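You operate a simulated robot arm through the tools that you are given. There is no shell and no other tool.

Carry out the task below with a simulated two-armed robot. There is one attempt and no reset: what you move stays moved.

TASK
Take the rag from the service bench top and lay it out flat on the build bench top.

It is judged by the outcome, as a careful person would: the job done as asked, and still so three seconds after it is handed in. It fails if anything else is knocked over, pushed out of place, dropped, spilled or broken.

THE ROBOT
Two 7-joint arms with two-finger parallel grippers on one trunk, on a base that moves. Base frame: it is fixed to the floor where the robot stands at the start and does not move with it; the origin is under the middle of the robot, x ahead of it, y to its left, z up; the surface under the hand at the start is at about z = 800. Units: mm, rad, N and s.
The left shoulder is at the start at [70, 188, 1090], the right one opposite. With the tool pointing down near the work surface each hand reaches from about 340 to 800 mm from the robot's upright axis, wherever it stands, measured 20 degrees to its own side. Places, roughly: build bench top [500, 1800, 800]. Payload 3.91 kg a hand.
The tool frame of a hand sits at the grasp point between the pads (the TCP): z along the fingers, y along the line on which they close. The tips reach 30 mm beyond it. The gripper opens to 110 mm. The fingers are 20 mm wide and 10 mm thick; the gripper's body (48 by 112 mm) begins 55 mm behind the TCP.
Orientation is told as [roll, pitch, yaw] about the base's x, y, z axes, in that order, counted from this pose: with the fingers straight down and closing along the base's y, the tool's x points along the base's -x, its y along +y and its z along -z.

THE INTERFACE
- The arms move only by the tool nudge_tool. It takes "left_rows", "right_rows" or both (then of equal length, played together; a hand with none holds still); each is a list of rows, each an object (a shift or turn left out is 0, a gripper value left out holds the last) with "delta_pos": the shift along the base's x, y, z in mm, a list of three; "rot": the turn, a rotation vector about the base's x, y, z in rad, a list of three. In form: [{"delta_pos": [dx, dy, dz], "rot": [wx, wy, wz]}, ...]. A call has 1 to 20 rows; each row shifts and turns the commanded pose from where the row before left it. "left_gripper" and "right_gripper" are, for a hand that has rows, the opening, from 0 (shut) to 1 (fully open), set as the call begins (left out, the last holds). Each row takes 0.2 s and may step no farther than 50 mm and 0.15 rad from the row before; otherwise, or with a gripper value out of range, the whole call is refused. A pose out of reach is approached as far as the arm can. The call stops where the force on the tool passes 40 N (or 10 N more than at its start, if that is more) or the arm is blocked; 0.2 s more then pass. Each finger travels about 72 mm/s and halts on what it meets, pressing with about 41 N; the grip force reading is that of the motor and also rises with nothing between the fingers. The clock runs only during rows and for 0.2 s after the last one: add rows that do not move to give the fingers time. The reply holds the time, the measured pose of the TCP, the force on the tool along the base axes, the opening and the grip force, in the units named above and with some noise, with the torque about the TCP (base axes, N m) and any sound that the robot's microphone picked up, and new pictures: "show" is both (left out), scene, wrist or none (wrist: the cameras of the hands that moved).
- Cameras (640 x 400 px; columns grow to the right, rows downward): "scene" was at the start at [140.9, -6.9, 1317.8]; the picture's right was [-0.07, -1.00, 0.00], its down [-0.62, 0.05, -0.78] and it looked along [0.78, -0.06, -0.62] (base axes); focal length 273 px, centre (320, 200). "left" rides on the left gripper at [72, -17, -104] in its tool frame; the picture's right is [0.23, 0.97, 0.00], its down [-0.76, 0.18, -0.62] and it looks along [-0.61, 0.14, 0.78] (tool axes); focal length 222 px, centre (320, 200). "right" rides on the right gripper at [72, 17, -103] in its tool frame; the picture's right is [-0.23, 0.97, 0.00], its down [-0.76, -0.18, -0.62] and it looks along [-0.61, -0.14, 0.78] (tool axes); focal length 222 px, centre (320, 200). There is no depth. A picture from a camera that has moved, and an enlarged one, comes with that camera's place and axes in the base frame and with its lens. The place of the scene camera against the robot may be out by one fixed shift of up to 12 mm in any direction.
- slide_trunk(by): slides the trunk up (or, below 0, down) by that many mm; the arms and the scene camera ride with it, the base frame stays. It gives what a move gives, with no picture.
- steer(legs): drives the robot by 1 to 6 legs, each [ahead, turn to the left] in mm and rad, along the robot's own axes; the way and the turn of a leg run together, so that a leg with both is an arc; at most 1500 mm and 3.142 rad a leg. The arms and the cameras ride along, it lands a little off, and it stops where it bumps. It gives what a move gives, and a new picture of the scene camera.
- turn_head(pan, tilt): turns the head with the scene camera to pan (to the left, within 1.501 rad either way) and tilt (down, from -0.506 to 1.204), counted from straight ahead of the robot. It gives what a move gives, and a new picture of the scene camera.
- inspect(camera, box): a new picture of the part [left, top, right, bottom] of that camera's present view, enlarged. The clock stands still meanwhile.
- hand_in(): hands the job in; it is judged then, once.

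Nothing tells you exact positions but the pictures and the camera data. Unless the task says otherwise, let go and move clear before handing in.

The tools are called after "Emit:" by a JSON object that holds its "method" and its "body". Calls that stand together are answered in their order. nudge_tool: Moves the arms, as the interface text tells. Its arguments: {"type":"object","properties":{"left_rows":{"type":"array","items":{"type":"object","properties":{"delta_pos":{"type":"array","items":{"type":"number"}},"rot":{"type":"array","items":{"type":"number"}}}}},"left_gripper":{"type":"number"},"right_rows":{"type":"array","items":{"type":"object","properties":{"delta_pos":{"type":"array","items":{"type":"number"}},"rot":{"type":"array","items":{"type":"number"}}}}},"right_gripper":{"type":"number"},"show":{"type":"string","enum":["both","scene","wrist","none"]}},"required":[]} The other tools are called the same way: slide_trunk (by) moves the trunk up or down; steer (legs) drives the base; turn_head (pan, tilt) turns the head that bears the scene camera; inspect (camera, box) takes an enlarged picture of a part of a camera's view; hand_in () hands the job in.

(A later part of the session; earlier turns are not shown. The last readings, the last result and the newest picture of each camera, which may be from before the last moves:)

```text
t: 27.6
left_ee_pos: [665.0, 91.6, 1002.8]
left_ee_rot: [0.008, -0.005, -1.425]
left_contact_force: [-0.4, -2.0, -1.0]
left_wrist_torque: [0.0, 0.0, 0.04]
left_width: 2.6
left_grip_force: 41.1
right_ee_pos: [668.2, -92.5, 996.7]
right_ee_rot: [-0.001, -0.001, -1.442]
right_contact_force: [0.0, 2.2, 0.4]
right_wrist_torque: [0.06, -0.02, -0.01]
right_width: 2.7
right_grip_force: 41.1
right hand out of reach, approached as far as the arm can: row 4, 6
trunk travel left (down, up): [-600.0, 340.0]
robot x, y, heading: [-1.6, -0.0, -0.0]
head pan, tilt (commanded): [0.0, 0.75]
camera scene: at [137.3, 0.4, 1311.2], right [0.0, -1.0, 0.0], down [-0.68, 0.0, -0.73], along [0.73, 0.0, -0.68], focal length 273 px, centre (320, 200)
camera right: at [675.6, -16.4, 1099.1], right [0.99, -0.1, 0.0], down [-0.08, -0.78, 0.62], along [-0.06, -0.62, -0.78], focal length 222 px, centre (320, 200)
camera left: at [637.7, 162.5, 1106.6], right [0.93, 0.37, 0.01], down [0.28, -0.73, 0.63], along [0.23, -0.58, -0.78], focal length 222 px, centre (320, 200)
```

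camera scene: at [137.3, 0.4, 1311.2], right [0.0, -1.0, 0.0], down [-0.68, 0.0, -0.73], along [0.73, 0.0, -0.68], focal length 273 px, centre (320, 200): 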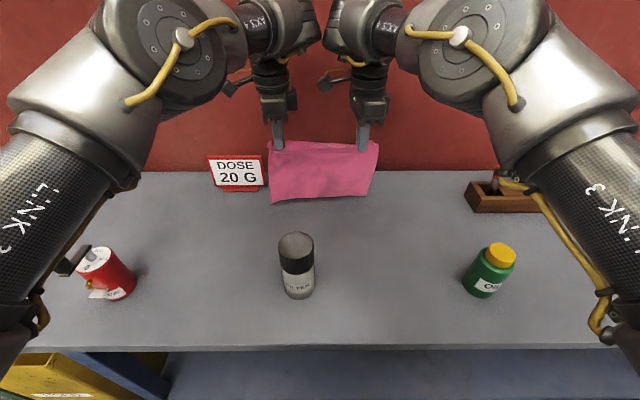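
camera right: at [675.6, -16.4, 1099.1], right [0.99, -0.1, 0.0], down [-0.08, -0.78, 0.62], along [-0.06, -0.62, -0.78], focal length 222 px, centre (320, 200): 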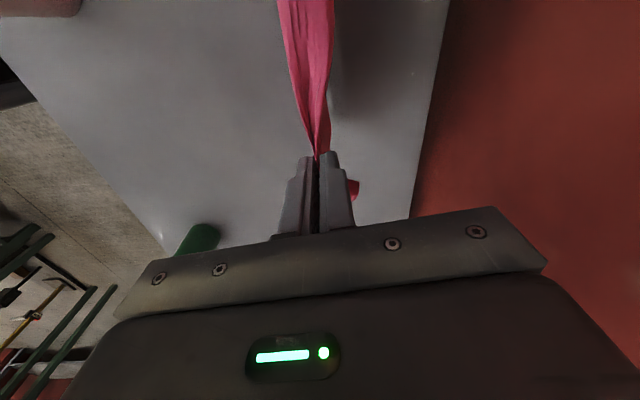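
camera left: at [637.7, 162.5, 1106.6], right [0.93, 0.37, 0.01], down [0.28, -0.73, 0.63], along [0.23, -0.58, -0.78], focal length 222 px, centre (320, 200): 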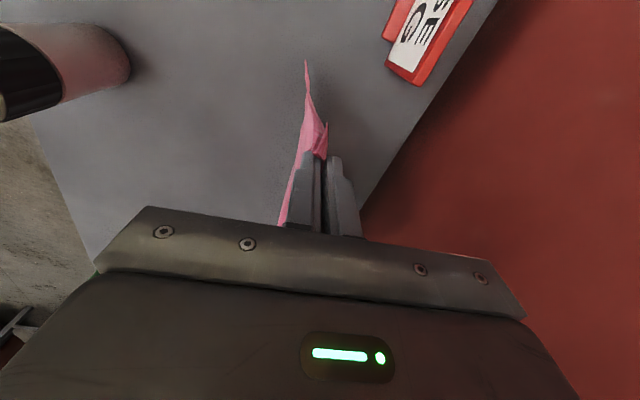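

The rag hangs as a neat sheet between the hands. Raising the trunk now.

Emit:
{"method": "slide_trunk", "body": {"by": 330}}

Emit:
{"method": "turn_head", "body": {"pan": 1.5, "tilt": 0.6}}

Emit:
{"method": "turn_head", "body": {"pan": -1.5, "tilt": 0.6}}

Emit:
{"method": "turn_head", "body": {"pan": 0.0, "tilt": 0.6}}

```text
t: 30.9
left_ee_pos: [665.5, 90.1, 1331.9]
left_ee_rot: [0.006, -0.004, -1.429]
left_contact_force: [-0.1, -1.4, -0.7]
left_wrist_torque: [-0.02, -0.03, -0.03]
left_width: 2.4
left_grip_force: 41.4
right_ee_pos: [669.5, -92.8, 1326.2]
right_ee_rot: [-0.001, 0.001, -1.442]
right_contact_force: [0.3, 2.1, -0.5]
right_wrist_torque: [0.03, 0.0, 0.0]
right_width: 2.9
right_grip_force: 41.2
trunk travel left (down, up): [-930.0, 10.0]
robot x, y, heading: [0.2, -0.1, -0.005]
head pan, tilt (commanded): [0.0, 0.75]
```

```text
t: 32.5
left_ee_pos: [665.4, 88.6, 1330.8]
left_ee_rot: [0.005, -0.006, -1.43]
left_contact_force: [0.4, -1.7, -0.4]
left_wrist_torque: [-0.01, -0.01, 0.03]
left_width: 2.2
left_grip_force: 41.0
right_ee_pos: [669.7, -93.4, 1326.1]
right_ee_rot: [-0.001, 0.0, -1.446]
right_contact_force: [0.3, 1.3, 0.7]
right_wrist_torque: [0.04, 0.0, 0.02]
right_width: 2.5
right_grip_force: 41.3
trunk travel left (down, up): [-930.0, 10.0]
robot x, y, heading: [-0.6, 3.1, 0.001]
head pan, tilt (commanded): [1.499, 0.6]
camera scene: at [61.6, 87.6, 1654.0], right [1.0, -0.07, 0.0], down [-0.04, -0.56, -0.83], along [0.06, 0.82, -0.56], focal length 273 px, centre (320, 200)
```

scene: 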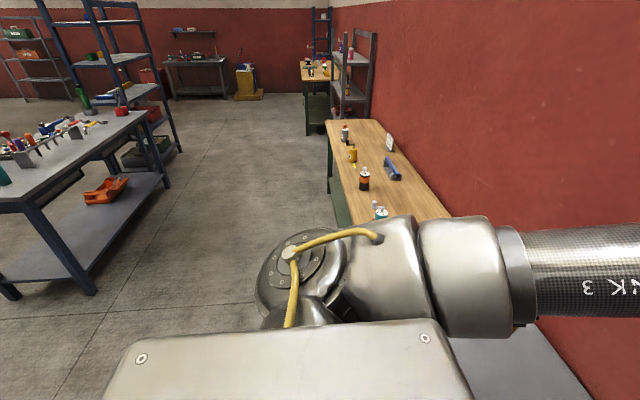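

```text
t: 35.1
left_ee_pos: [664.8, 89.2, 1330.3]
left_ee_rot: [0.003, -0.006, -1.431]
left_contact_force: [-0.9, -1.5, -0.1]
left_wrist_torque: [-0.02, -0.03, 0.01]
left_width: 2.1
left_grip_force: 41.3
right_ee_pos: [670.0, -93.7, 1328.0]
right_ee_rot: [0.001, 0.001, -1.444]
right_contact_force: [0.3, 1.1, 0.5]
right_wrist_torque: [0.07, -0.01, -0.03]
right_width: 2.9
right_grip_force: 41.1
trunk travel left (down, up): [-930.0, 10.0]
robot x, y, heading: [0.2, 0.5, 0.005]
head pan, tilt (commanded): [-1.499, 0.6]
camera scene: at [61.7, -88.7, 1654.1], right [-1.0, -0.07, 0.0], down [-0.04, 0.56, -0.83], along [0.06, -0.82, -0.56], focal length 273 px, centre (320, 200)
```

scene: 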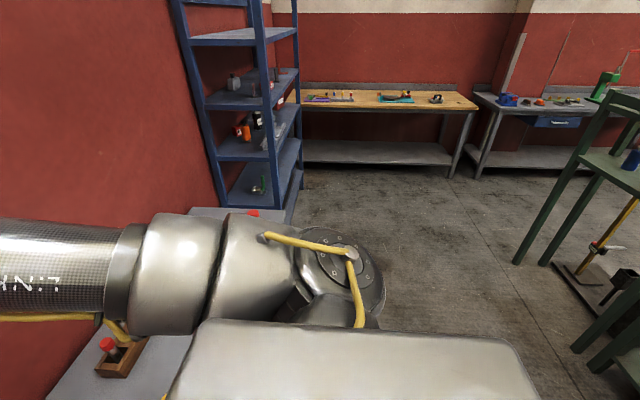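

```text
t: 36.7
left_ee_pos: [664.5, 89.6, 1329.6]
left_ee_rot: [0.005, -0.004, -1.428]
left_contact_force: [0.5, -1.7, 0.3]
left_wrist_torque: [-0.01, -0.01, 0.0]
left_width: 2.2
left_grip_force: 40.9
right_ee_pos: [669.4, -94.9, 1326.8]
right_ee_rot: [0.003, 0.002, -1.446]
right_contact_force: [-0.3, 2.0, 0.6]
right_wrist_torque: [0.05, 0.01, -0.01]
right_width: 2.7
right_grip_force: 40.7
trunk travel left (down, up): [-930.0, 10.0]
robot x, y, heading: [-1.4, -0.7, -0.004]
head pan, tilt (commanded): [0.0, 0.6]
camera scene: at [143.7, -0.6, 1654.0], right [0.0, -1.0, 0.0], down [-0.57, 0.0, -0.82], along [0.82, 0.0, -0.57], focal length 273 px, centre (320, 200)
```

scene: 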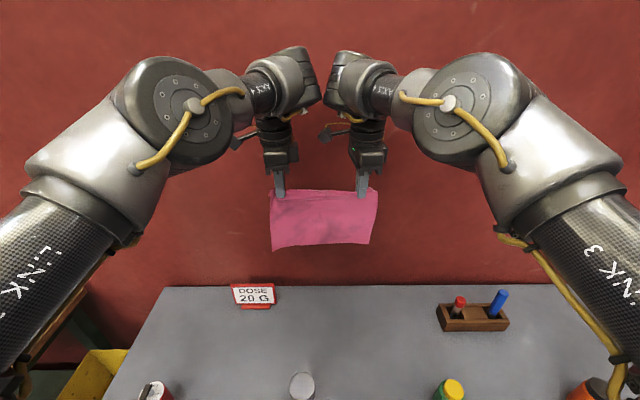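

The aisle is clear: the nearest furniture on the left is at x < −1500 and the green bench behind is at x≈ −1430. The rag's hem is above all the objects. I'll back off 350 mm, turn left, and drive alongside the benches.

Emit:
{"method": "steer", "body": {"legs": [[-350, 0], [0, 1.571]]}}

```text
t: 42.8
left_ee_pos: [-435.5, 666.2, 1331.5]
left_ee_rot: [0.004, -0.006, 0.129]
left_contact_force: [1.3, 1.1, -0.6]
left_wrist_torque: [0.06, -0.01, -0.05]
left_width: 2.2
left_grip_force: 40.5
right_ee_pos: [-249.9, 667.4, 1326.9]
right_ee_rot: [0.002, 0.002, 0.113]
right_contact_force: [-1.0, 1.0, -0.4]
right_wrist_torque: [-0.02, 0.05, -0.05]
right_width: 2.8
right_grip_force: 41.4
trunk travel left (down, up): [-930.0, 10.0]
robot x, y, heading: [-353.6, 2.4, 1.558]
head pan, tilt (commanded): [0.0, 0.6]
camera scene: at [-346.1, 138.3, 1654.0], right [1.0, -0.01, 0.0], down [-0.01, -0.57, -0.82], along [0.01, 0.82, -0.57], focal length 273 px, centre (320, 200)
```

scene: 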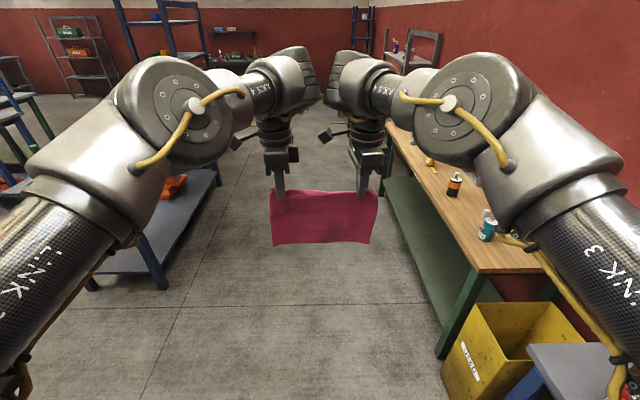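

The way is clear. The yellow bin is at x ≥ 250 and the left table at x < −1500. Driving 1245 mm ahead, then turning right to face the build bench.

Emit:
{"method": "steer", "body": {"legs": [[1245, 0], [0, -1.558]]}}

Emit:
{"method": "turn_head", "body": {"pan": 0.0, "tilt": 0.75}}

```text
t: 52.8
left_ee_pos: [318.6, 1334.5, 1330.0]
left_ee_rot: [0.002, -0.006, -1.416]
left_contact_force: [-0.7, -2.6, 0.2]
left_wrist_torque: [-0.03, -0.04, 0.07]
left_width: 2.5
left_grip_force: 40.9
right_ee_pos: [323.4, 1149.8, 1327.4]
right_ee_rot: [0.001, 0.0, -1.436]
right_contact_force: [0.4, 3.8, 0.1]
right_wrist_torque: [0.08, 0.01, 0.07]
right_width: 2.8
right_grip_force: 41.1
trunk travel left (down, up): [-930.0, 10.0]
robot x, y, heading: [-345.1, 1236.8, 0.006]
head pan, tilt (commanded): [0.0, 0.6]
camera scene: at [-203.4, 1237.8, 1654.0], right [0.01, -1.0, 0.0], down [-0.57, -0.01, -0.82], along [0.82, 0.01, -0.57], focal length 273 px, centre (320, 200)
```

scene: 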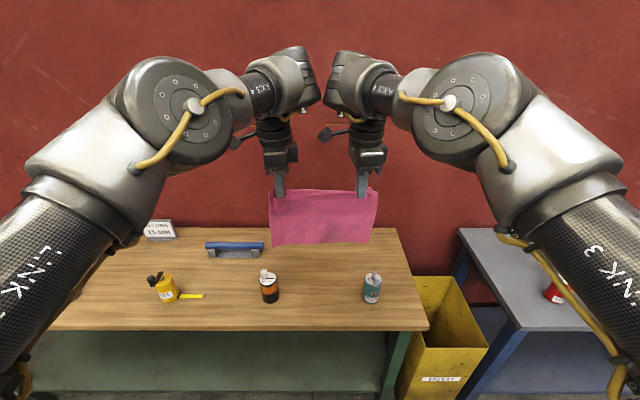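

```text
t: 53.5
left_ee_pos: [317.4, 1334.3, 1331.0]
left_ee_rot: [0.004, -0.004, -1.417]
left_contact_force: [-0.2, -3.0, -0.1]
left_wrist_torque: [-0.06, -0.03, 0.0]
left_width: 2.5
left_grip_force: 41.0
right_ee_pos: [322.8, 1149.8, 1327.3]
right_ee_rot: [0.002, 0.002, -1.434]
right_contact_force: [1.0, 3.0, -0.6]
right_wrist_torque: [0.09, 0.02, 0.01]
right_width: 2.7
right_grip_force: 40.6
trunk travel left (down, up): [-930.0, 10.0]
robot x, y, heading: [-347.0, 1237.3, 0.013]
head pan, tilt (commanded): [0.0, 0.75]
camera scene: at [-208.9, 1237.1, 1641.2], right [0.01, -1.0, 0.0], down [-0.68, -0.01, -0.73], along [0.73, 0.01, -0.68], focal length 273 px, centre (320, 200)
```

scene: 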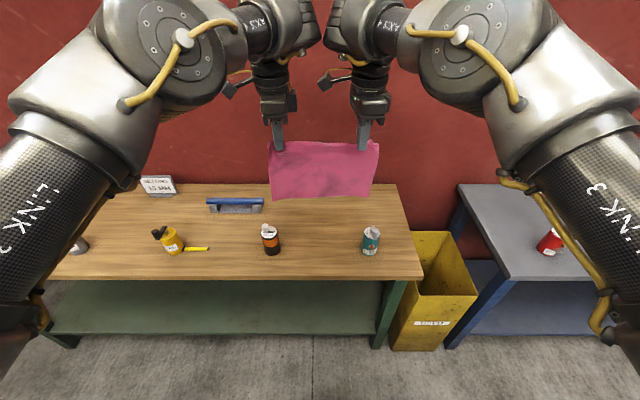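

The build bench is ahead, with its edges at x≈300 to 812 and its right end at y≈884. The teal can is at (410, 1058), the orange bottle at (400, 1424) and the blue float at y ≥ 1489. The clear patch at x 480–720, y 1115–1370 fits the rag. I'll first retract both hands together about 165 mm here in free air, so I can later sweep them forward while laying the cloth.

Emit:
{"method": "nudge_tool", "body": {"left_rows": [{"delta_pos": [0, -1.5, -20]}, {"delta_pos": [0, 0, -20]}, {"delta_pos": [-20, 0, 0]}, {"delta_pos": [-20, 0, 0]}, {"delta_pos": [-20, 0, 0]}, {"delta_pos": [-20, 0, 0]}, {"delta_pos": [-20, 0, 0]}, {"delta_pos": [-20, 0, 0]}, {"delta_pos": [-20, 0, 0]}, {"delta_pos": [-20, 0, 0]}], "right_rows": [{"delta_pos": [0, 1.5, -18]}, {"delta_pos": [0, 0, -18]}, {"delta_pos": [-20, 0, 0]}, {"delta_pos": [-20, 0, 0]}, {"delta_pos": [-20, 0, 0]}, {"delta_pos": [-20, 0, 0]}, {"delta_pos": [-20, 0, 0]}, {"delta_pos": [-20, 0, 0]}, {"delta_pos": [-20, 0, 0]}, {"delta_pos": [-20, 0, 0]}]}}

```text
t: 55.7
left_ee_pos: [155.5, 1331.5, 1292.8]
left_ee_rot: [0.005, -0.004, -1.42]
left_contact_force: [-0.1, -0.3, -0.4]
left_wrist_torque: [0.0, -0.02, 0.07]
left_width: 2.4
left_grip_force: 40.7
right_ee_pos: [162.3, 1150.2, 1292.6]
right_ee_rot: [0.004, 0.001, -1.434]
right_contact_force: [0.1, 0.7, -0.2]
right_wrist_torque: [0.06, 0.01, 0.05]
right_width: 2.8
right_grip_force: 41.1
trunk travel left (down, up): [-930.0, 10.0]
robot x, y, heading: [-346.8, 1237.7, 0.011]
head pan, tilt (commanded): [0.0, 0.75]
camera scene: at [-211.0, 1236.8, 1641.4], right [0.01, -1.0, 0.0], down [-0.68, -0.01, -0.73], along [0.73, 0.01, -0.68], focal length 273 px, centre (320, 200)
camera right: at [168.5, 1225.9, 1395.9], right [1.0, -0.09, 0.0], down [-0.07, -0.78, 0.62], along [-0.05, -0.62, -0.78], focal length 222 px, centre (320, 200)
camera left: at [127.3, 1402.3, 1395.5], right [0.93, 0.37, 0.0], down [0.29, -0.72, 0.63], along [0.24, -0.58, -0.78], focal length 222 px, centre (320, 200)
```

scene: 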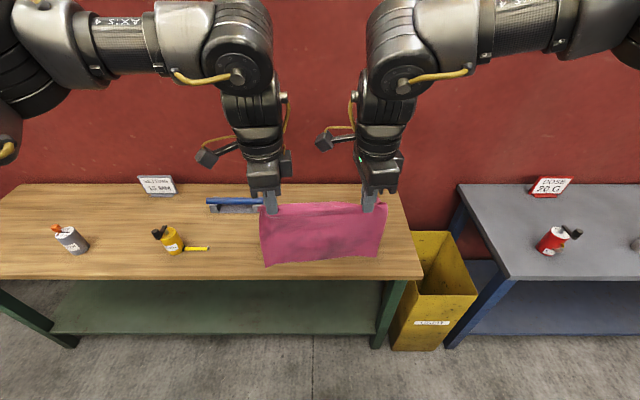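
right: 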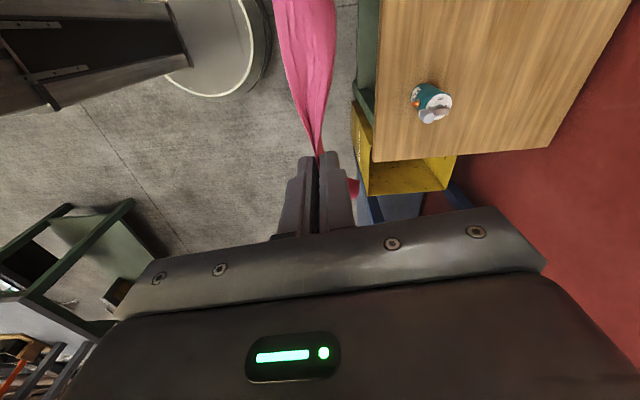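
left: 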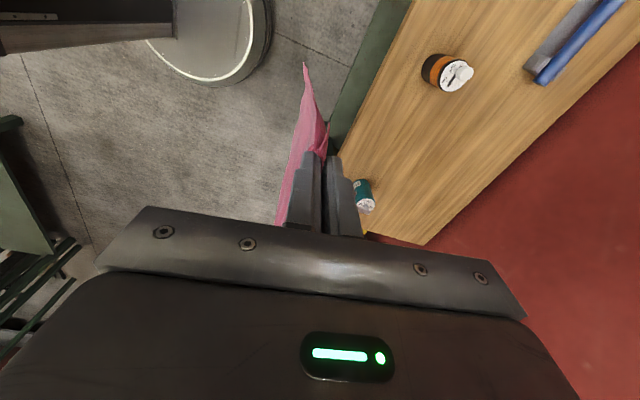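

Retraction works and the hands stay level. Now I'll drive forward to the bench, with the hem still far above the cans.

Emit:
{"method": "steer", "body": {"legs": [[347, -0.011]]}}

```text
t: 58.0
left_ee_pos: [502.4, 1325.3, 1292.0]
left_ee_rot: [0.004, -0.004, -1.433]
left_contact_force: [-0.3, -0.9, 0.1]
left_wrist_torque: [-0.03, 0.01, 0.07]
left_width: 2.3
left_grip_force: 41.4
right_ee_pos: [507.3, 1143.7, 1293.0]
right_ee_rot: [0.006, 0.001, -1.448]
right_contact_force: [-0.3, 0.0, 0.4]
right_wrist_torque: [0.05, -0.01, 0.03]
right_width: 2.6
right_grip_force: 41.1
trunk travel left (down, up): [-930.0, 10.0]
robot x, y, heading: [-3.2, 1235.5, -0.009]
head pan, tilt (commanded): [0.0, 0.75]
camera scene: at [133.9, 1235.8, 1641.5], right [-0.01, -1.0, 0.0], down [-0.68, 0.0, -0.73], along [0.73, 0.0, -0.68], focal length 273 px, centre (320, 200)
```

scene: 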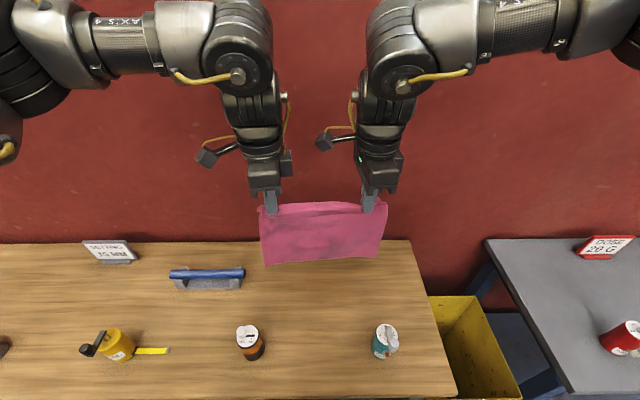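

The robot is at (−3, 1235) facing the bench. I'll lower the trunk by 200 mm, then check the hem.

Emit:
{"method": "slide_trunk", "body": {"by": -200}}

Emit:
{"method": "turn_head", "body": {"pan": 0.0, "tilt": 0.8}}

```text
t: 60.1
left_ee_pos: [504.6, 1325.5, 1091.4]
left_ee_rot: [0.003, -0.004, -1.434]
left_contact_force: [0.6, 0.0, 0.4]
left_wrist_torque: [0.0, 0.01, 0.03]
left_width: 2.3
left_grip_force: 41.1
right_ee_pos: [508.6, 1143.9, 1091.8]
right_ee_rot: [0.001, 0.001, -1.449]
right_contact_force: [0.2, -0.1, -0.4]
right_wrist_torque: [0.0, -0.01, 0.07]
right_width: 2.8
right_grip_force: 41.2
trunk travel left (down, up): [-730.0, 210.0]
robot x, y, heading: [0.4, 1236.1, -0.003]
head pan, tilt (commanded): [0.0, 0.75]
```

```text
t: 60.8
left_ee_pos: [505.1, 1325.7, 1090.9]
left_ee_rot: [0.004, -0.004, -1.434]
left_contact_force: [0.5, 0.3, 0.9]
left_wrist_torque: [0.01, 0.0, 0.01]
left_width: 2.5
left_grip_force: 41.1
right_ee_pos: [509.7, 1144.1, 1090.6]
right_ee_rot: [0.001, 0.002, -1.448]
right_contact_force: [0.2, 0.9, 0.0]
right_wrist_torque: [0.01, 0.04, 0.03]
right_width: 3.0
right_grip_force: 40.7
trunk travel left (down, up): [-730.0, 210.0]
robot x, y, heading: [0.4, 1237.6, -0.004]
head pan, tilt (commanded): [0.0, 0.799]
camera scene: at [134.8, 1235.8, 1437.2], right [-0.01, -1.0, 0.0], down [-0.72, 0.0, -0.7], along [0.7, 0.0, -0.72], focal length 273 px, centre (320, 200)
```

scene: 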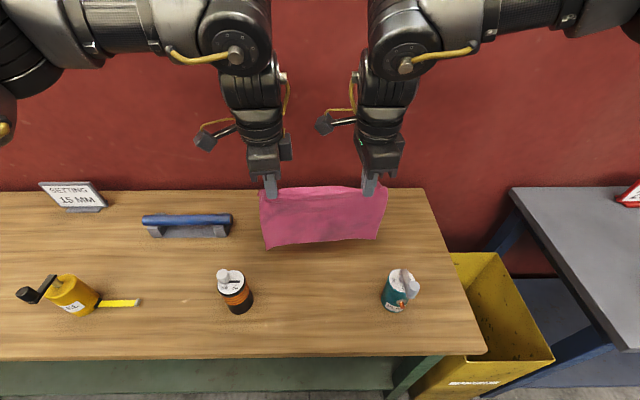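

Emit:
{"method": "inspect", "body": {"camera": "scene", "box": [220, 150, 420, 275]}}

Emit:
{"method": "inspect", "body": {"camera": "right", "box": [160, 0, 480, 200]}}

Emit:
{"method": "inspect", "body": {"camera": "left", "box": [160, 0, 480, 240]}}

```text
3.20 times, centred on (320, 212) of scene
camera zoom: at [134.8, 1235.8, 1437.2], right [-0.01, -1.0, 0.0], down [-0.72, 0.0, -0.7], along [0.7, 0.0, -0.72], focal length 875 px, centre (320, 160)
```

zoom: 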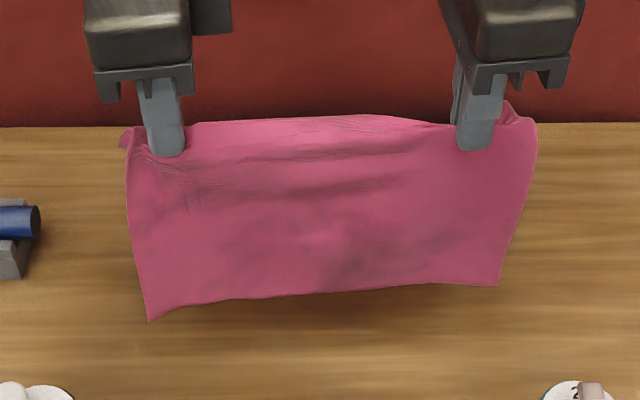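

```text
2.00 times, centred on (320, 100) of right
camera zoom: at [516.3, 1219.2, 1195.2], right [0.99, -0.11, 0.0], down [-0.08, -0.78, 0.62], along [-0.06, -0.62, -0.78], focal length 444 px, centre (320, 400)
```

zoom: 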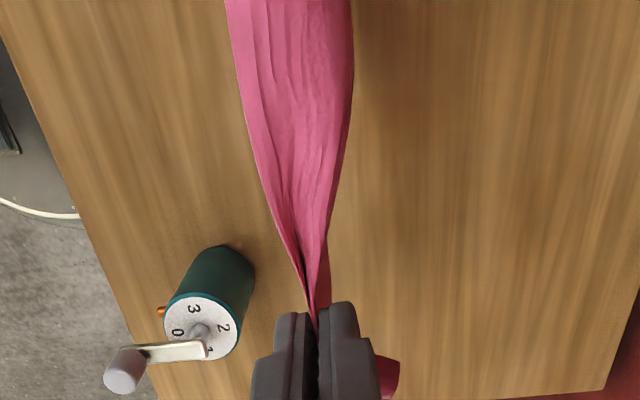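

```text
1.67 times, centred on (320, 120) of left
camera zoom: at [477.7, 1396.2, 1195.0], right [0.93, 0.36, 0.0], down [0.28, -0.73, 0.63], along [0.23, -0.59, -0.78], focal length 370 px, centre (320, 333)
```

zoom: 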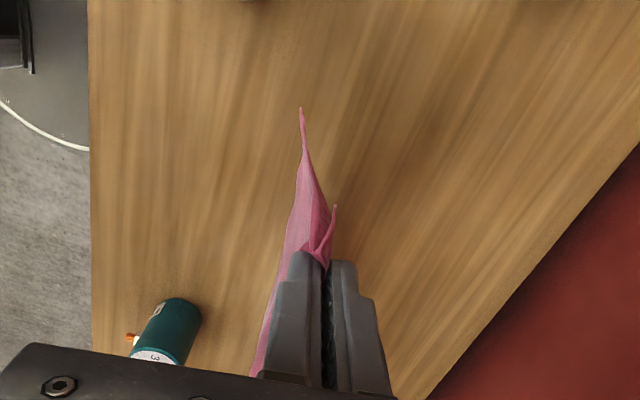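

The rag hangs well, with the hem roughly 90–130 mm above the bench and clear of the cans. Lowering the trunk another 75 mm.

Emit:
{"method": "slide_trunk", "body": {"by": -75}}

Emit:
{"method": "turn_head", "body": {"pan": 0.0, "tilt": 0.8}}

Emit:
{"method": "inspect", "body": {"camera": "scene", "box": [200, 130, 440, 280]}}

```text
t: 61.9
left_ee_pos: [504.4, 1326.1, 1016.6]
left_ee_rot: [0.004, -0.006, -1.432]
left_contact_force: [0.6, -0.2, -0.9]
left_wrist_torque: [0.02, 0.0, 0.05]
left_width: 2.6
left_grip_force: 41.3
right_ee_pos: [507.8, 1143.3, 1015.9]
right_ee_rot: [0.0, 0.002, -1.45]
right_contact_force: [-0.3, 0.4, 0.5]
right_wrist_torque: [0.0, 0.02, 0.04]
right_width: 2.7
right_grip_force: 41.0
trunk travel left (down, up): [-655.0, 285.0]
robot x, y, heading: [0.0, 1238.3, -0.003]
head pan, tilt (commanded): [0.0, 0.799]
```

```text
t: 62.5
left_ee_pos: [504.5, 1327.0, 1016.4]
left_ee_rot: [0.004, -0.006, -1.433]
left_contact_force: [-0.3, 1.0, -0.3]
left_wrist_torque: [0.0, -0.02, 0.04]
left_width: 2.8
left_grip_force: 41.1
right_ee_pos: [509.1, 1144.4, 1016.3]
right_ee_rot: [0.001, 0.002, -1.447]
right_contact_force: [0.3, -0.2, -0.3]
right_wrist_torque: [-0.01, 0.0, 0.05]
right_width: 2.7
right_grip_force: 40.7
trunk travel left (down, up): [-655.0, 285.0]
robot x, y, heading: [1.8, 1238.1, -0.006]
head pan, tilt (commanded): [0.0, 0.799]
camera scene: at [134.8, 1235.8, 1362.2], right [-0.01, -1.0, 0.0], down [-0.72, 0.0, -0.7], along [0.7, 0.0, -0.72], focal length 273 px, centre (320, 200)
```

scene: 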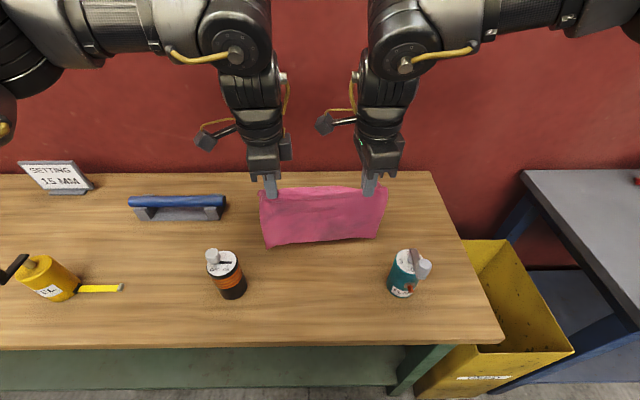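

```text
2.67 times, centred on (320, 205) of scene
camera zoom: at [134.8, 1235.8, 1362.2], right [-0.01, -1.0, 0.0], down [-0.72, 0.0, -0.7], along [0.7, 0.0, -0.72], focal length 729 px, centre (320, 187)
```

zoom: 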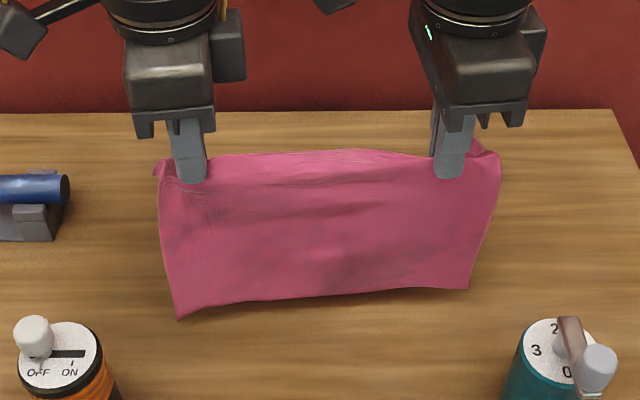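

The right side grips about 30 mm more cloth, so its hem sits higher than the left. I'll lower the right hand to level the hem before laying.

Emit:
{"method": "nudge_tool", "body": {"right_rows": [{"delta_pos": [0, 1, -10]}, {"delta_pos": [0, 1, -10]}, {"delta_pos": [0, 1, -10]}, {"delta_pos": [0, 0, 0]}], "show": "none"}}

Emit:
{"method": "inspect", "body": {"camera": "scene", "box": [200, 130, 440, 280]}}

Emit:
{"method": "inspect", "body": {"camera": "left", "box": [160, 0, 480, 240]}}

```text
t: 63.5
left_ee_pos: [505.6, 1326.1, 1016.5]
left_ee_rot: [0.003, -0.006, -1.432]
left_contact_force: [-0.1, -1.2, -0.2]
left_wrist_torque: [-0.01, -0.03, 0.06]
left_width: 2.3
left_grip_force: 41.1
right_ee_pos: [508.3, 1146.4, 986.7]
right_ee_rot: [0.004, 0.003, -1.448]
right_contact_force: [-0.2, 0.6, 0.6]
right_wrist_torque: [0.04, -0.03, 0.04]
right_width: 2.9
right_grip_force: 40.9
trunk travel left (down, up): [-655.0, 285.0]
robot x, y, heading: [-0.2, 1239.9, -0.0]
head pan, tilt (commanded): [0.0, 0.799]
```

```text
2.67 times, centred on (320, 205) of scene
camera zoom: at [134.8, 1235.8, 1362.2], right [-0.01, -1.0, 0.0], down [-0.72, 0.0, -0.7], along [0.7, 0.0, -0.72], focal length 729 px, centre (320, 187)
```

zoom: 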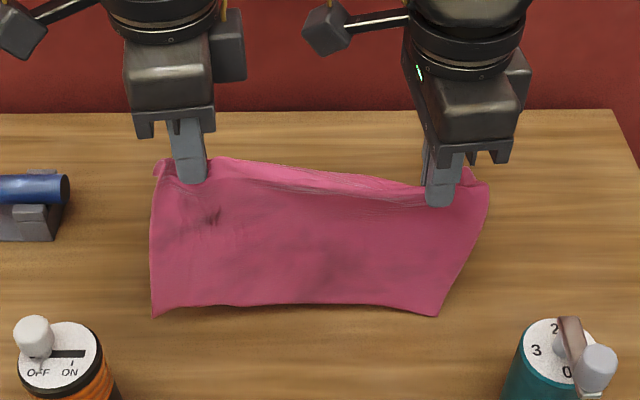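

```text
1.67 times, centred on (320, 120) of left
camera zoom: at [477.7, 1396.2, 1119.9], right [0.93, 0.36, 0.0], down [0.28, -0.73, 0.63], along [0.23, -0.59, -0.78], focal length 370 px, centre (320, 333)
```

zoom: 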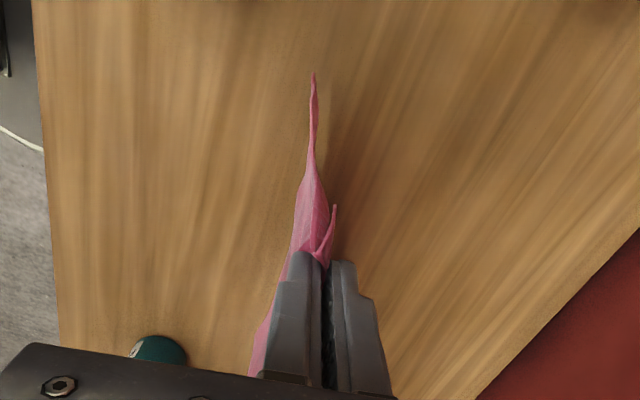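

The hem is now level, about 10 mm above the wood. I'll touch it down and start sweeping the hands forward and down along an arc.

Emit:
{"method": "nudge_tool", "body": {"left_rows": [{"delta_pos": [0, 0, -6]}, {"delta_pos": [4, 0, -4]}, {"delta_pos": [18, 0, -3.7]}, {"delta_pos": [18, 0, -6.9]}, {"delta_pos": [18, 0, -9.1]}, {"delta_pos": [0, 0, 0]}], "right_rows": [{"delta_pos": [0, 0, -6]}, {"delta_pos": [3, 0, -4]}, {"delta_pos": [15, 0, -3.1]}, {"delta_pos": [15, 0, -5.7]}, {"delta_pos": [15, 0, -7.5]}, {"delta_pos": [0, 0, 0]}], "show": "wrist"}}

Emit:
{"method": "inspect", "body": {"camera": "scene", "box": [200, 130, 440, 280]}}

```text
t: 64.9
left_ee_pos: [561.8, 1326.5, 987.5]
left_ee_rot: [0.004, -0.005, -1.432]
left_contact_force: [-0.3, 0.4, -0.9]
left_wrist_torque: [0.0, -0.04, 0.02]
left_width: 2.6
left_grip_force: 41.5
right_ee_pos: [556.0, 1146.6, 961.2]
right_ee_rot: [0.005, 0.001, -1.449]
right_contact_force: [-0.3, -0.1, 0.0]
right_wrist_torque: [0.02, -0.02, 0.04]
right_width: 2.9
right_grip_force: 40.8
trunk travel left (down, up): [-655.0, 285.0]
robot x, y, heading: [-2.8, 1236.0, -0.004]
head pan, tilt (commanded): [0.0, 0.799]
camera right: at [563.4, 1222.3, 1064.1], right [0.99, -0.11, 0.0], down [-0.08, -0.78, 0.62], along [-0.06, -0.62, -0.78], focal length 222 px, centre (320, 200)
camera left: at [535.8, 1396.6, 1091.0], right [0.93, 0.36, 0.0], down [0.28, -0.73, 0.63], along [0.23, -0.59, -0.78], focal length 222 px, centre (320, 200)
```

right: 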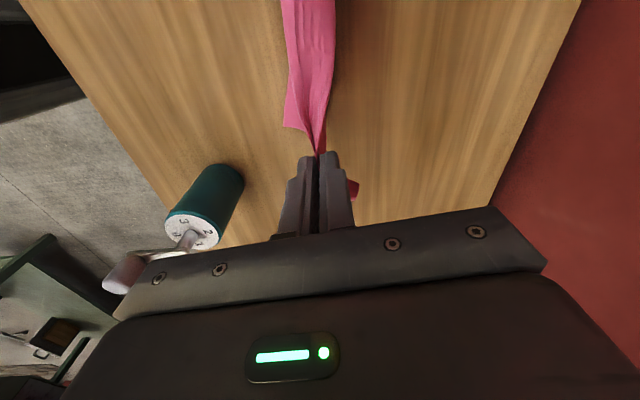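
left: 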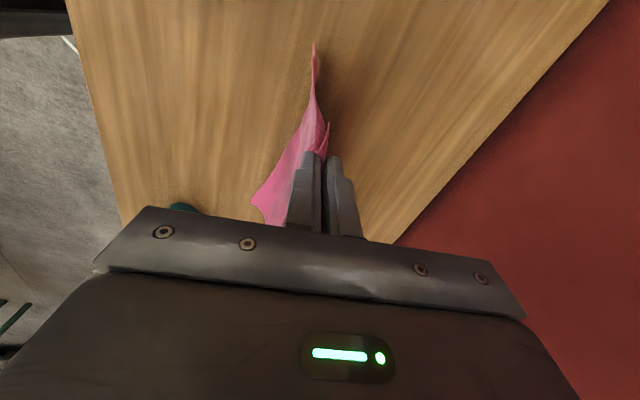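

```text
2.67 times, centred on (320, 205) of scene
camera zoom: at [134.2, 1235.8, 1362.3], right [-0.01, -1.0, 0.0], down [-0.72, 0.0, -0.7], along [0.7, 0.0, -0.72], focal length 729 px, centre (320, 187)
```

zoom: 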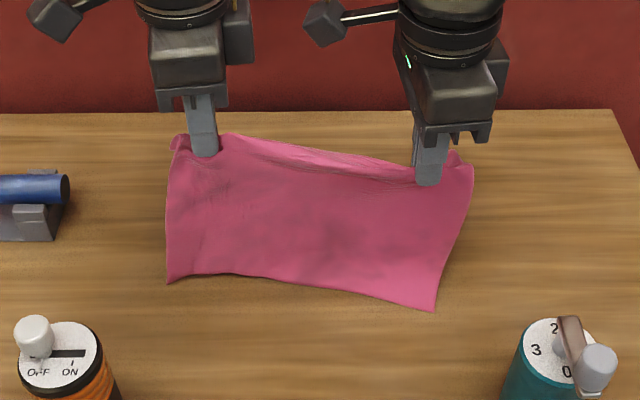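

The right hem corner has touched down at about x 521, but the left is still just hanging. I'll bring the left hand slightly back and down so its hem lands too.

Emit:
{"method": "nudge_tool", "body": {"left_rows": [{"delta_pos": [-8, 0, -8]}, {"delta_pos": [-8, 0, -8]}, {"delta_pos": [-4, 0, -8]}, {"delta_pos": [0, 0, 0]}], "show": "wrist"}}

Emit:
{"method": "inspect", "body": {"camera": "scene", "box": [200, 130, 440, 280]}}

```text
t: 65.9
left_ee_pos: [542.5, 1325.6, 962.6]
left_ee_rot: [0.003, -0.004, -1.433]
left_contact_force: [-0.3, 0.3, -0.3]
left_wrist_torque: [0.02, -0.04, 0.04]
left_width: 2.6
left_grip_force: 41.2
right_ee_pos: [556.8, 1147.3, 959.3]
right_ee_rot: [0.001, 0.002, -1.448]
right_contact_force: [-0.6, 0.5, -0.2]
right_wrist_torque: [0.0, -0.02, 0.08]
right_width: 2.6
right_grip_force: 40.6
trunk travel left (down, up): [-655.0, 285.0]
robot x, y, heading: [-1.6, 1238.5, -0.004]
head pan, tilt (commanded): [0.0, 0.799]
camera left: at [515.7, 1396.0, 1066.2], right [0.93, 0.36, 0.0], down [0.28, -0.73, 0.63], along [0.23, -0.59, -0.78], focal length 222 px, centre (320, 200)
```

left: 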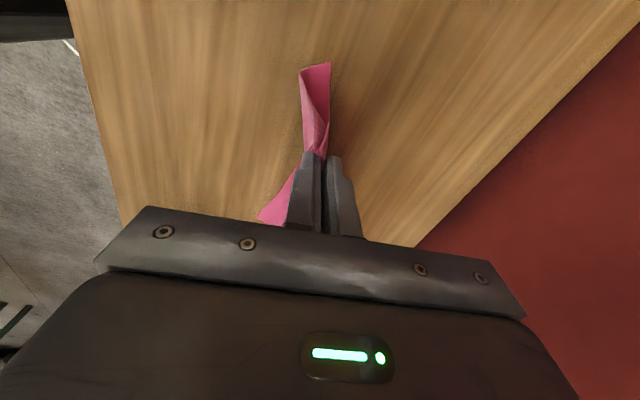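

```text
2.67 times, centred on (320, 205) of scene
camera zoom: at [134.8, 1235.8, 1362.2], right [-0.01, -1.0, 0.0], down [-0.72, 0.0, -0.7], along [0.7, 0.0, -0.72], focal length 729 px, centre (320, 187)
```

zoom: 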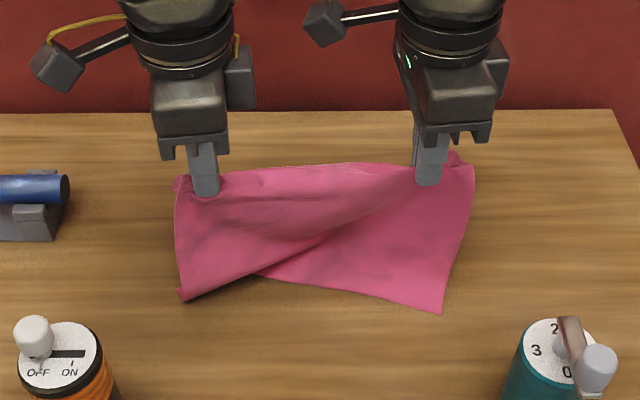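

Moving back made the left hem buckle under, so it had in fact already landed. I'll reverse that: lift the left hand and move it forward so the hem straightens.

Emit:
{"method": "nudge_tool", "body": {"left_rows": [{"delta_pos": [0, 0, 15]}, {"delta_pos": [0, 0, 15]}, {"delta_pos": [5, 0, 10]}, {"delta_pos": [5, 0, 0]}, {"delta_pos": [0, 0, 0]}], "show": "wrist"}}

Emit:
{"method": "inspect", "body": {"camera": "scene", "box": [200, 130, 440, 280]}}

```text
t: 67.1
left_ee_pos: [552.3, 1327.4, 1003.5]
left_ee_rot: [0.002, -0.006, -1.433]
left_contact_force: [0.8, -3.0, -0.9]
left_wrist_torque: [-0.04, 0.01, 0.04]
left_width: 2.5
left_grip_force: 41.2
right_ee_pos: [556.4, 1147.9, 959.8]
right_ee_rot: [0.002, 0.001, -1.45]
right_contact_force: [0.6, 2.4, 1.3]
right_wrist_torque: [0.1, 0.03, 0.05]
right_width: 2.5
right_grip_force: 40.6
trunk travel left (down, up): [-655.0, 285.0]
robot x, y, heading: [-2.8, 1234.5, -0.008]
head pan, tilt (commanded): [0.0, 0.799]
camera left: at [525.9, 1396.4, 1106.3], right [0.93, 0.36, 0.0], down [0.28, -0.73, 0.63], along [0.23, -0.59, -0.78], focal length 222 px, centre (320, 200)
```

left: 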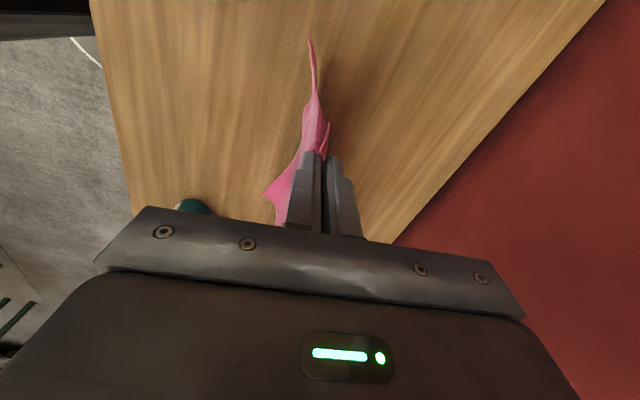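

```text
2.67 times, centred on (320, 205) of scene
camera zoom: at [134.9, 1235.8, 1362.2], right [-0.01, -1.0, 0.0], down [-0.72, 0.0, -0.7], along [0.7, 0.0, -0.72], focal length 729 px, centre (320, 187)
```

zoom: 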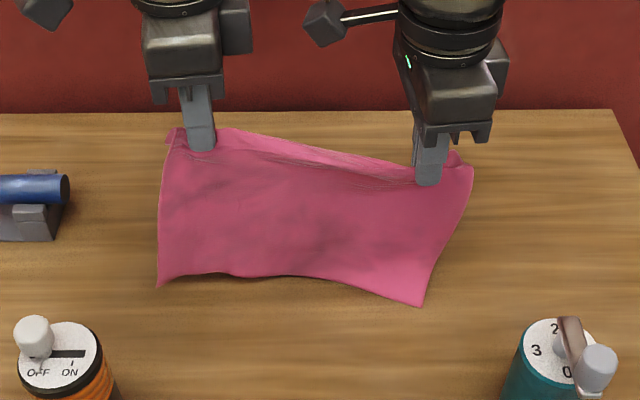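

The sheet is straight again. I'll raise both hands a little, shift back 35 mm to centre the layout, and then lay with a smoother arc in small steps.

Emit:
{"method": "nudge_tool", "body": {"left_rows": [{"delta_pos": [0, -1, 15]}, {"delta_pos": [-12, -1, 10]}, {"delta_pos": [-12, 0, 0]}, {"delta_pos": [-11, 0, 0]}, {"delta_pos": [0, 0, 0]}, {"delta_pos": [0, 0, 0]}], "right_rows": [{"delta_pos": [0, 0, 15]}, {"delta_pos": [-12, 0, 10]}, {"delta_pos": [-12, 0, 0]}, {"delta_pos": [-11, 0, 0]}, {"delta_pos": [0, 0, 0]}, {"delta_pos": [0, 0, 0]}], "show": "none"}}

Emit:
{"method": "inspect", "body": {"camera": "scene", "box": [200, 130, 440, 280]}}

Emit:
{"method": "inspect", "body": {"camera": "left", "box": [160, 0, 480, 240]}}

Emit:
{"method": "inspect", "body": {"camera": "right", "box": [160, 0, 480, 240]}}

```text
t: 68.5
left_ee_pos: [518.3, 1323.8, 1028.8]
left_ee_rot: [0.003, -0.006, -1.434]
left_contact_force: [0.1, -1.7, -0.9]
left_wrist_torque: [-0.03, 0.02, 0.07]
left_width: 2.4
left_grip_force: 41.3
right_ee_pos: [521.1, 1146.0, 985.8]
right_ee_rot: [0.002, 0.001, -1.449]
right_contact_force: [-0.4, 1.0, 0.2]
right_wrist_torque: [0.07, -0.03, 0.1]
right_width: 2.5
right_grip_force: 41.5
trunk travel left (down, up): [-655.0, 285.0]
robot x, y, heading: [3.8, 1238.1, -0.004]
head pan, tilt (commanded): [0.0, 0.799]
```

```text
2.67 times, centred on (320, 205) of scene
camera zoom: at [135.0, 1235.8, 1362.2], right [-0.01, -1.0, 0.0], down [-0.72, 0.0, -0.7], along [0.7, 0.0, -0.72], focal length 729 px, centre (320, 187)
```

zoom: 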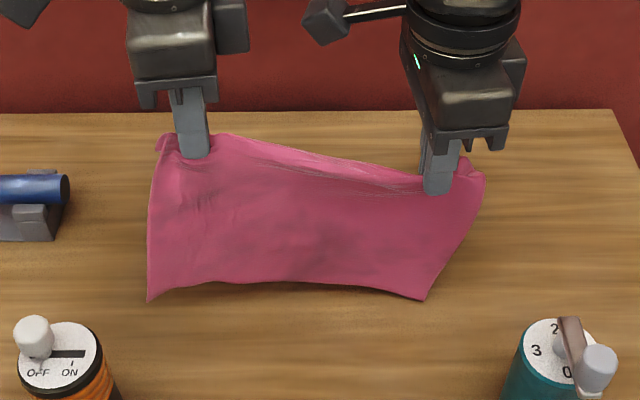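

```text
1.67 times, centred on (320, 120) of left
camera zoom: at [491.1, 1394.5, 1131.7], right [0.93, 0.36, 0.0], down [0.28, -0.73, 0.63], along [0.23, -0.59, -0.78], focal length 370 px, centre (320, 333)
```

zoom: 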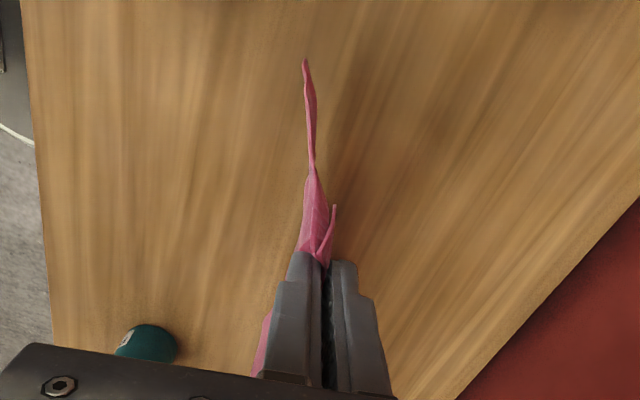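

```text
1.67 times, centred on (320, 120) of right
camera zoom: at [529.5, 1222.2, 1089.1], right [0.99, -0.11, 0.0], down [-0.08, -0.78, 0.62], along [-0.07, -0.62, -0.78], focal length 370 px, centre (320, 333)
```

zoom: 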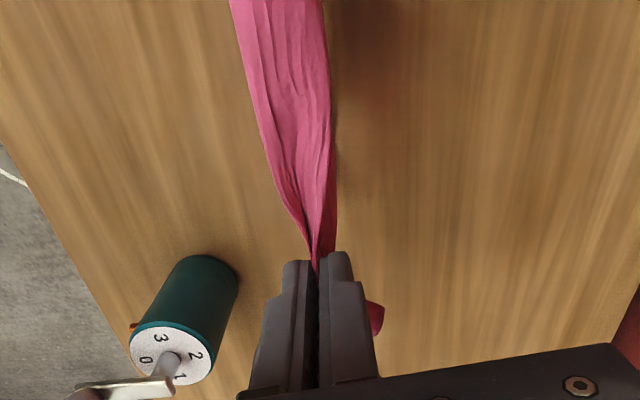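

The hem is level, about 20 mm above the wood, and the sheet is straight. Now the laying sweep, first half.

Emit:
{"method": "nudge_tool", "body": {"left_rows": [{"delta_pos": [0, 0, -9]}, {"delta_pos": [2, 0, -9]}, {"delta_pos": [16, 0, -2.8]}, {"delta_pos": [18, 0, -5.8]}, {"delta_pos": [18, 0, -8.1]}, {"delta_pos": [18, 0, -10.2]}, {"delta_pos": [0, 0, 0]}], "right_rows": [{"delta_pos": [0, 0, -9]}, {"delta_pos": [2, 0, -9]}, {"delta_pos": [12, 0, -2.1]}, {"delta_pos": [14, 0, -4.4]}, {"delta_pos": [14, 0, -6.1]}, {"delta_pos": [14, 0, -7.8]}, {"delta_pos": [0, 0, 0]}], "show": "none"}}

Emit:
{"method": "inspect", "body": {"camera": "scene", "box": [200, 130, 440, 280]}}

Emit:
{"method": "inspect", "body": {"camera": "left", "box": [160, 0, 480, 240]}}

```text
t: 70.1
left_ee_pos: [589.5, 1322.6, 982.3]
left_ee_rot: [0.005, -0.007, -1.432]
left_contact_force: [-0.3, -1.3, -0.3]
left_wrist_torque: [-0.02, -0.02, 0.06]
left_width: 2.4
left_grip_force: 41.3
right_ee_pos: [577.0, 1146.8, 946.6]
right_ee_rot: [0.002, 0.001, -1.449]
right_contact_force: [0.3, 0.9, 0.6]
right_wrist_torque: [0.05, -0.01, 0.07]
right_width: 2.6
right_grip_force: 41.2
trunk travel left (down, up): [-655.0, 285.0]
robot x, y, heading: [-0.5, 1235.6, -0.004]
head pan, tilt (commanded): [0.0, 0.799]
```

```text
2.67 times, centred on (320, 205) of scene
camera zoom: at [134.0, 1235.8, 1362.3], right [-0.01, -1.0, 0.0], down [-0.72, 0.0, -0.7], along [0.7, 0.0, -0.72], focal length 729 px, centre (320, 187)
```

zoom: 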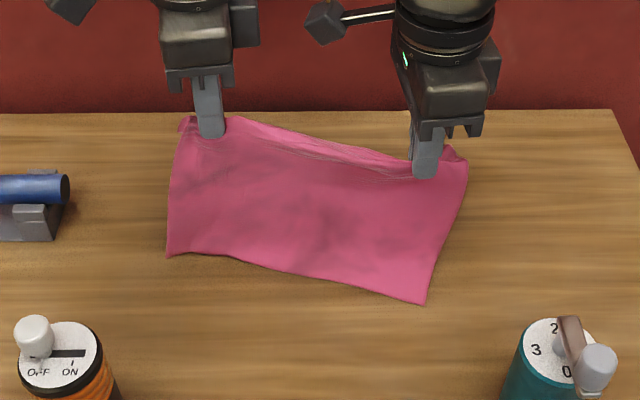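

```text
1.67 times, centred on (320, 120) of left
camera zoom: at [561.7, 1394.2, 1087.1], right [0.93, 0.36, 0.0], down [0.28, -0.73, 0.63], along [0.23, -0.59, -0.78], focal length 370 px, centre (320, 333)
```

zoom: 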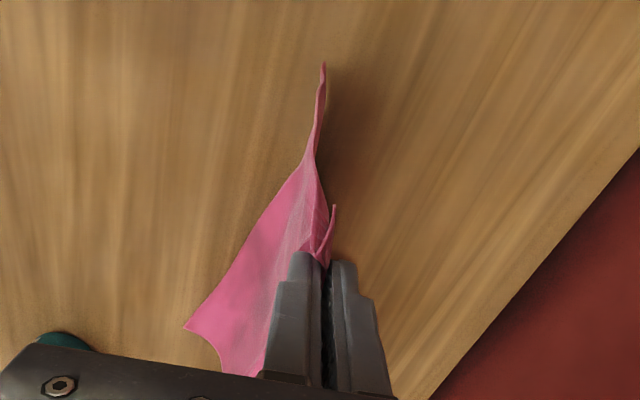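

The right hem is anchored on the wood and the left hem trails about 20 mm above it. I'll continue forward with a bit more drop on the left.

Emit:
{"method": "nudge_tool", "body": {"left_rows": [{"delta_pos": [10, 0, -14]}, {"delta_pos": [12, 0, -14]}, {"delta_pos": [12, 0, -14]}, {"delta_pos": [0, 0, 0]}], "right_rows": [{"delta_pos": [7, 0, -6]}, {"delta_pos": [7, 0, -6]}, {"delta_pos": [7, 0, -6]}, {"delta_pos": [0, 0, 0]}], "show": "none"}}

Emit:
{"method": "inspect", "body": {"camera": "scene", "box": [200, 130, 440, 280]}}

Emit:
{"method": "inspect", "body": {"camera": "left", "box": [160, 0, 480, 240]}}

```text
t: 71.1
left_ee_pos: [623.4, 1323.3, 942.1]
left_ee_rot: [0.002, -0.005, -1.433]
left_contact_force: [0.1, -0.1, -0.5]
left_wrist_torque: [-0.01, 0.0, 0.05]
left_width: 2.5
left_grip_force: 40.7
right_ee_pos: [597.4, 1146.8, 928.1]
right_ee_rot: [0.003, 0.001, -1.449]
right_contact_force: [-0.2, 0.4, 0.4]
right_wrist_torque: [-0.01, -0.01, 0.05]
right_width: 2.7
right_grip_force: 40.7
trunk travel left (down, up): [-655.0, 285.0]
robot x, y, heading: [-1.7, 1235.2, -0.01]
head pan, tilt (commanded): [0.0, 0.799]
```

```text
2.67 times, centred on (320, 205) of scene
camera zoom: at [134.4, 1235.9, 1362.2], right [-0.01, -1.0, 0.0], down [-0.72, 0.0, -0.7], along [0.7, 0.0, -0.72], focal length 729 px, centre (320, 187)
```

zoom: 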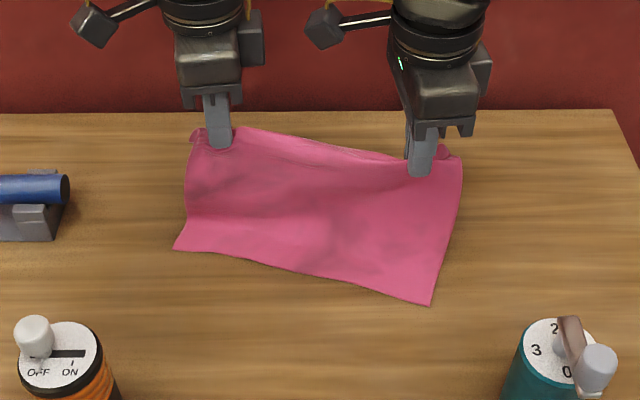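

```text
1.67 times, centred on (320, 120) of left
camera zoom: at [596.2, 1394.4, 1044.5], right [0.93, 0.36, 0.0], down [0.28, -0.73, 0.63], along [0.23, -0.59, -0.78], focal length 370 px, centre (320, 333)
```

zoom: 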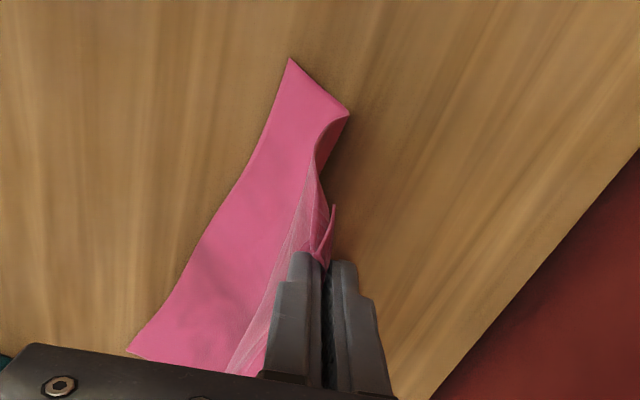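

The drape works well when I descend at about 45°, but the left hem has crept forward to x≈586 against 529 on the right. That would lay the rag at a slant, too close to the wall. I'll back both hands up along the path and relay with an even 45° descent.

Emit:
{"method": "nudge_tool", "body": {"left_rows": [{"delta_pos": [-12, 0, 14]}, {"delta_pos": [-12, 0, 14]}, {"delta_pos": [-12, 0, 14]}, {"delta_pos": [-13, 0, 11]}, {"delta_pos": [-13, 0, 10]}, {"delta_pos": [-12, 0, 5]}, {"delta_pos": [-11, 0, 0]}, {"delta_pos": [0, 0, 0]}, {"delta_pos": [0, 0, 0]}], "right_rows": [{"delta_pos": [-7, 0, 7]}, {"delta_pos": [-7, 0, 7]}, {"delta_pos": [-7, 0, 6]}, {"delta_pos": [-7, 0, 5]}, {"delta_pos": [-7, 0, 5]}, {"delta_pos": [-5, 0, 3]}, {"delta_pos": [-3, 0, 2]}, {"delta_pos": [0, 0, 0]}, {"delta_pos": [0, 0, 0]}], "show": "none"}}

Emit:
{"method": "inspect", "body": {"camera": "scene", "box": [200, 130, 440, 280]}}

Emit:
{"method": "inspect", "body": {"camera": "left", "box": [160, 0, 480, 240]}}

```text
t: 73.1
left_ee_pos: [538.3, 1323.4, 1009.3]
left_ee_rot: [0.004, -0.004, -1.432]
left_contact_force: [-0.7, -2.4, -1.9]
left_wrist_torque: [-0.04, -0.02, 0.04]
left_width: 2.0
left_grip_force: 41.1
right_ee_pos: [556.2, 1147.6, 964.0]
right_ee_rot: [0.002, 0.0, -1.448]
right_contact_force: [-0.4, 2.0, 0.5]
right_wrist_torque: [0.07, -0.03, 0.06]
right_width: 3.0
right_grip_force: 41.2
trunk travel left (down, up): [-655.0, 285.0]
robot x, y, heading: [-1.2, 1235.5, -0.006]
head pan, tilt (commanded): [0.0, 0.799]
```

```text
2.67 times, centred on (320, 205) of scene
camera zoom: at [134.9, 1235.8, 1362.2], right [-0.01, -1.0, 0.0], down [-0.72, 0.0, -0.7], along [0.7, 0.0, -0.72], focal length 729 px, centre (320, 187)
```

zoom: 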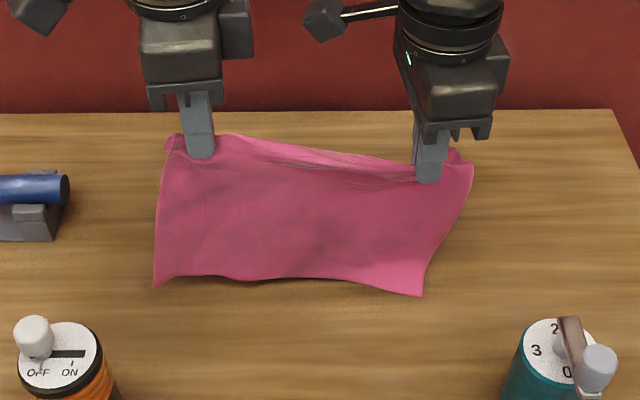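

```text
1.67 times, centred on (320, 120) of left
camera zoom: at [511.7, 1394.7, 1112.7], right [0.93, 0.36, 0.0], down [0.28, -0.73, 0.63], along [0.23, -0.59, -0.78], focal length 370 px, centre (320, 333)
```

zoom: 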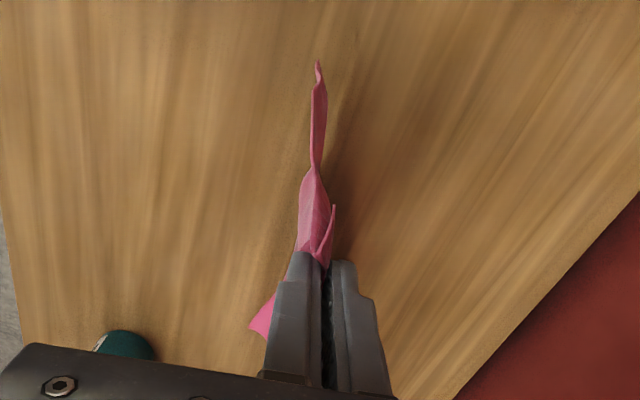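

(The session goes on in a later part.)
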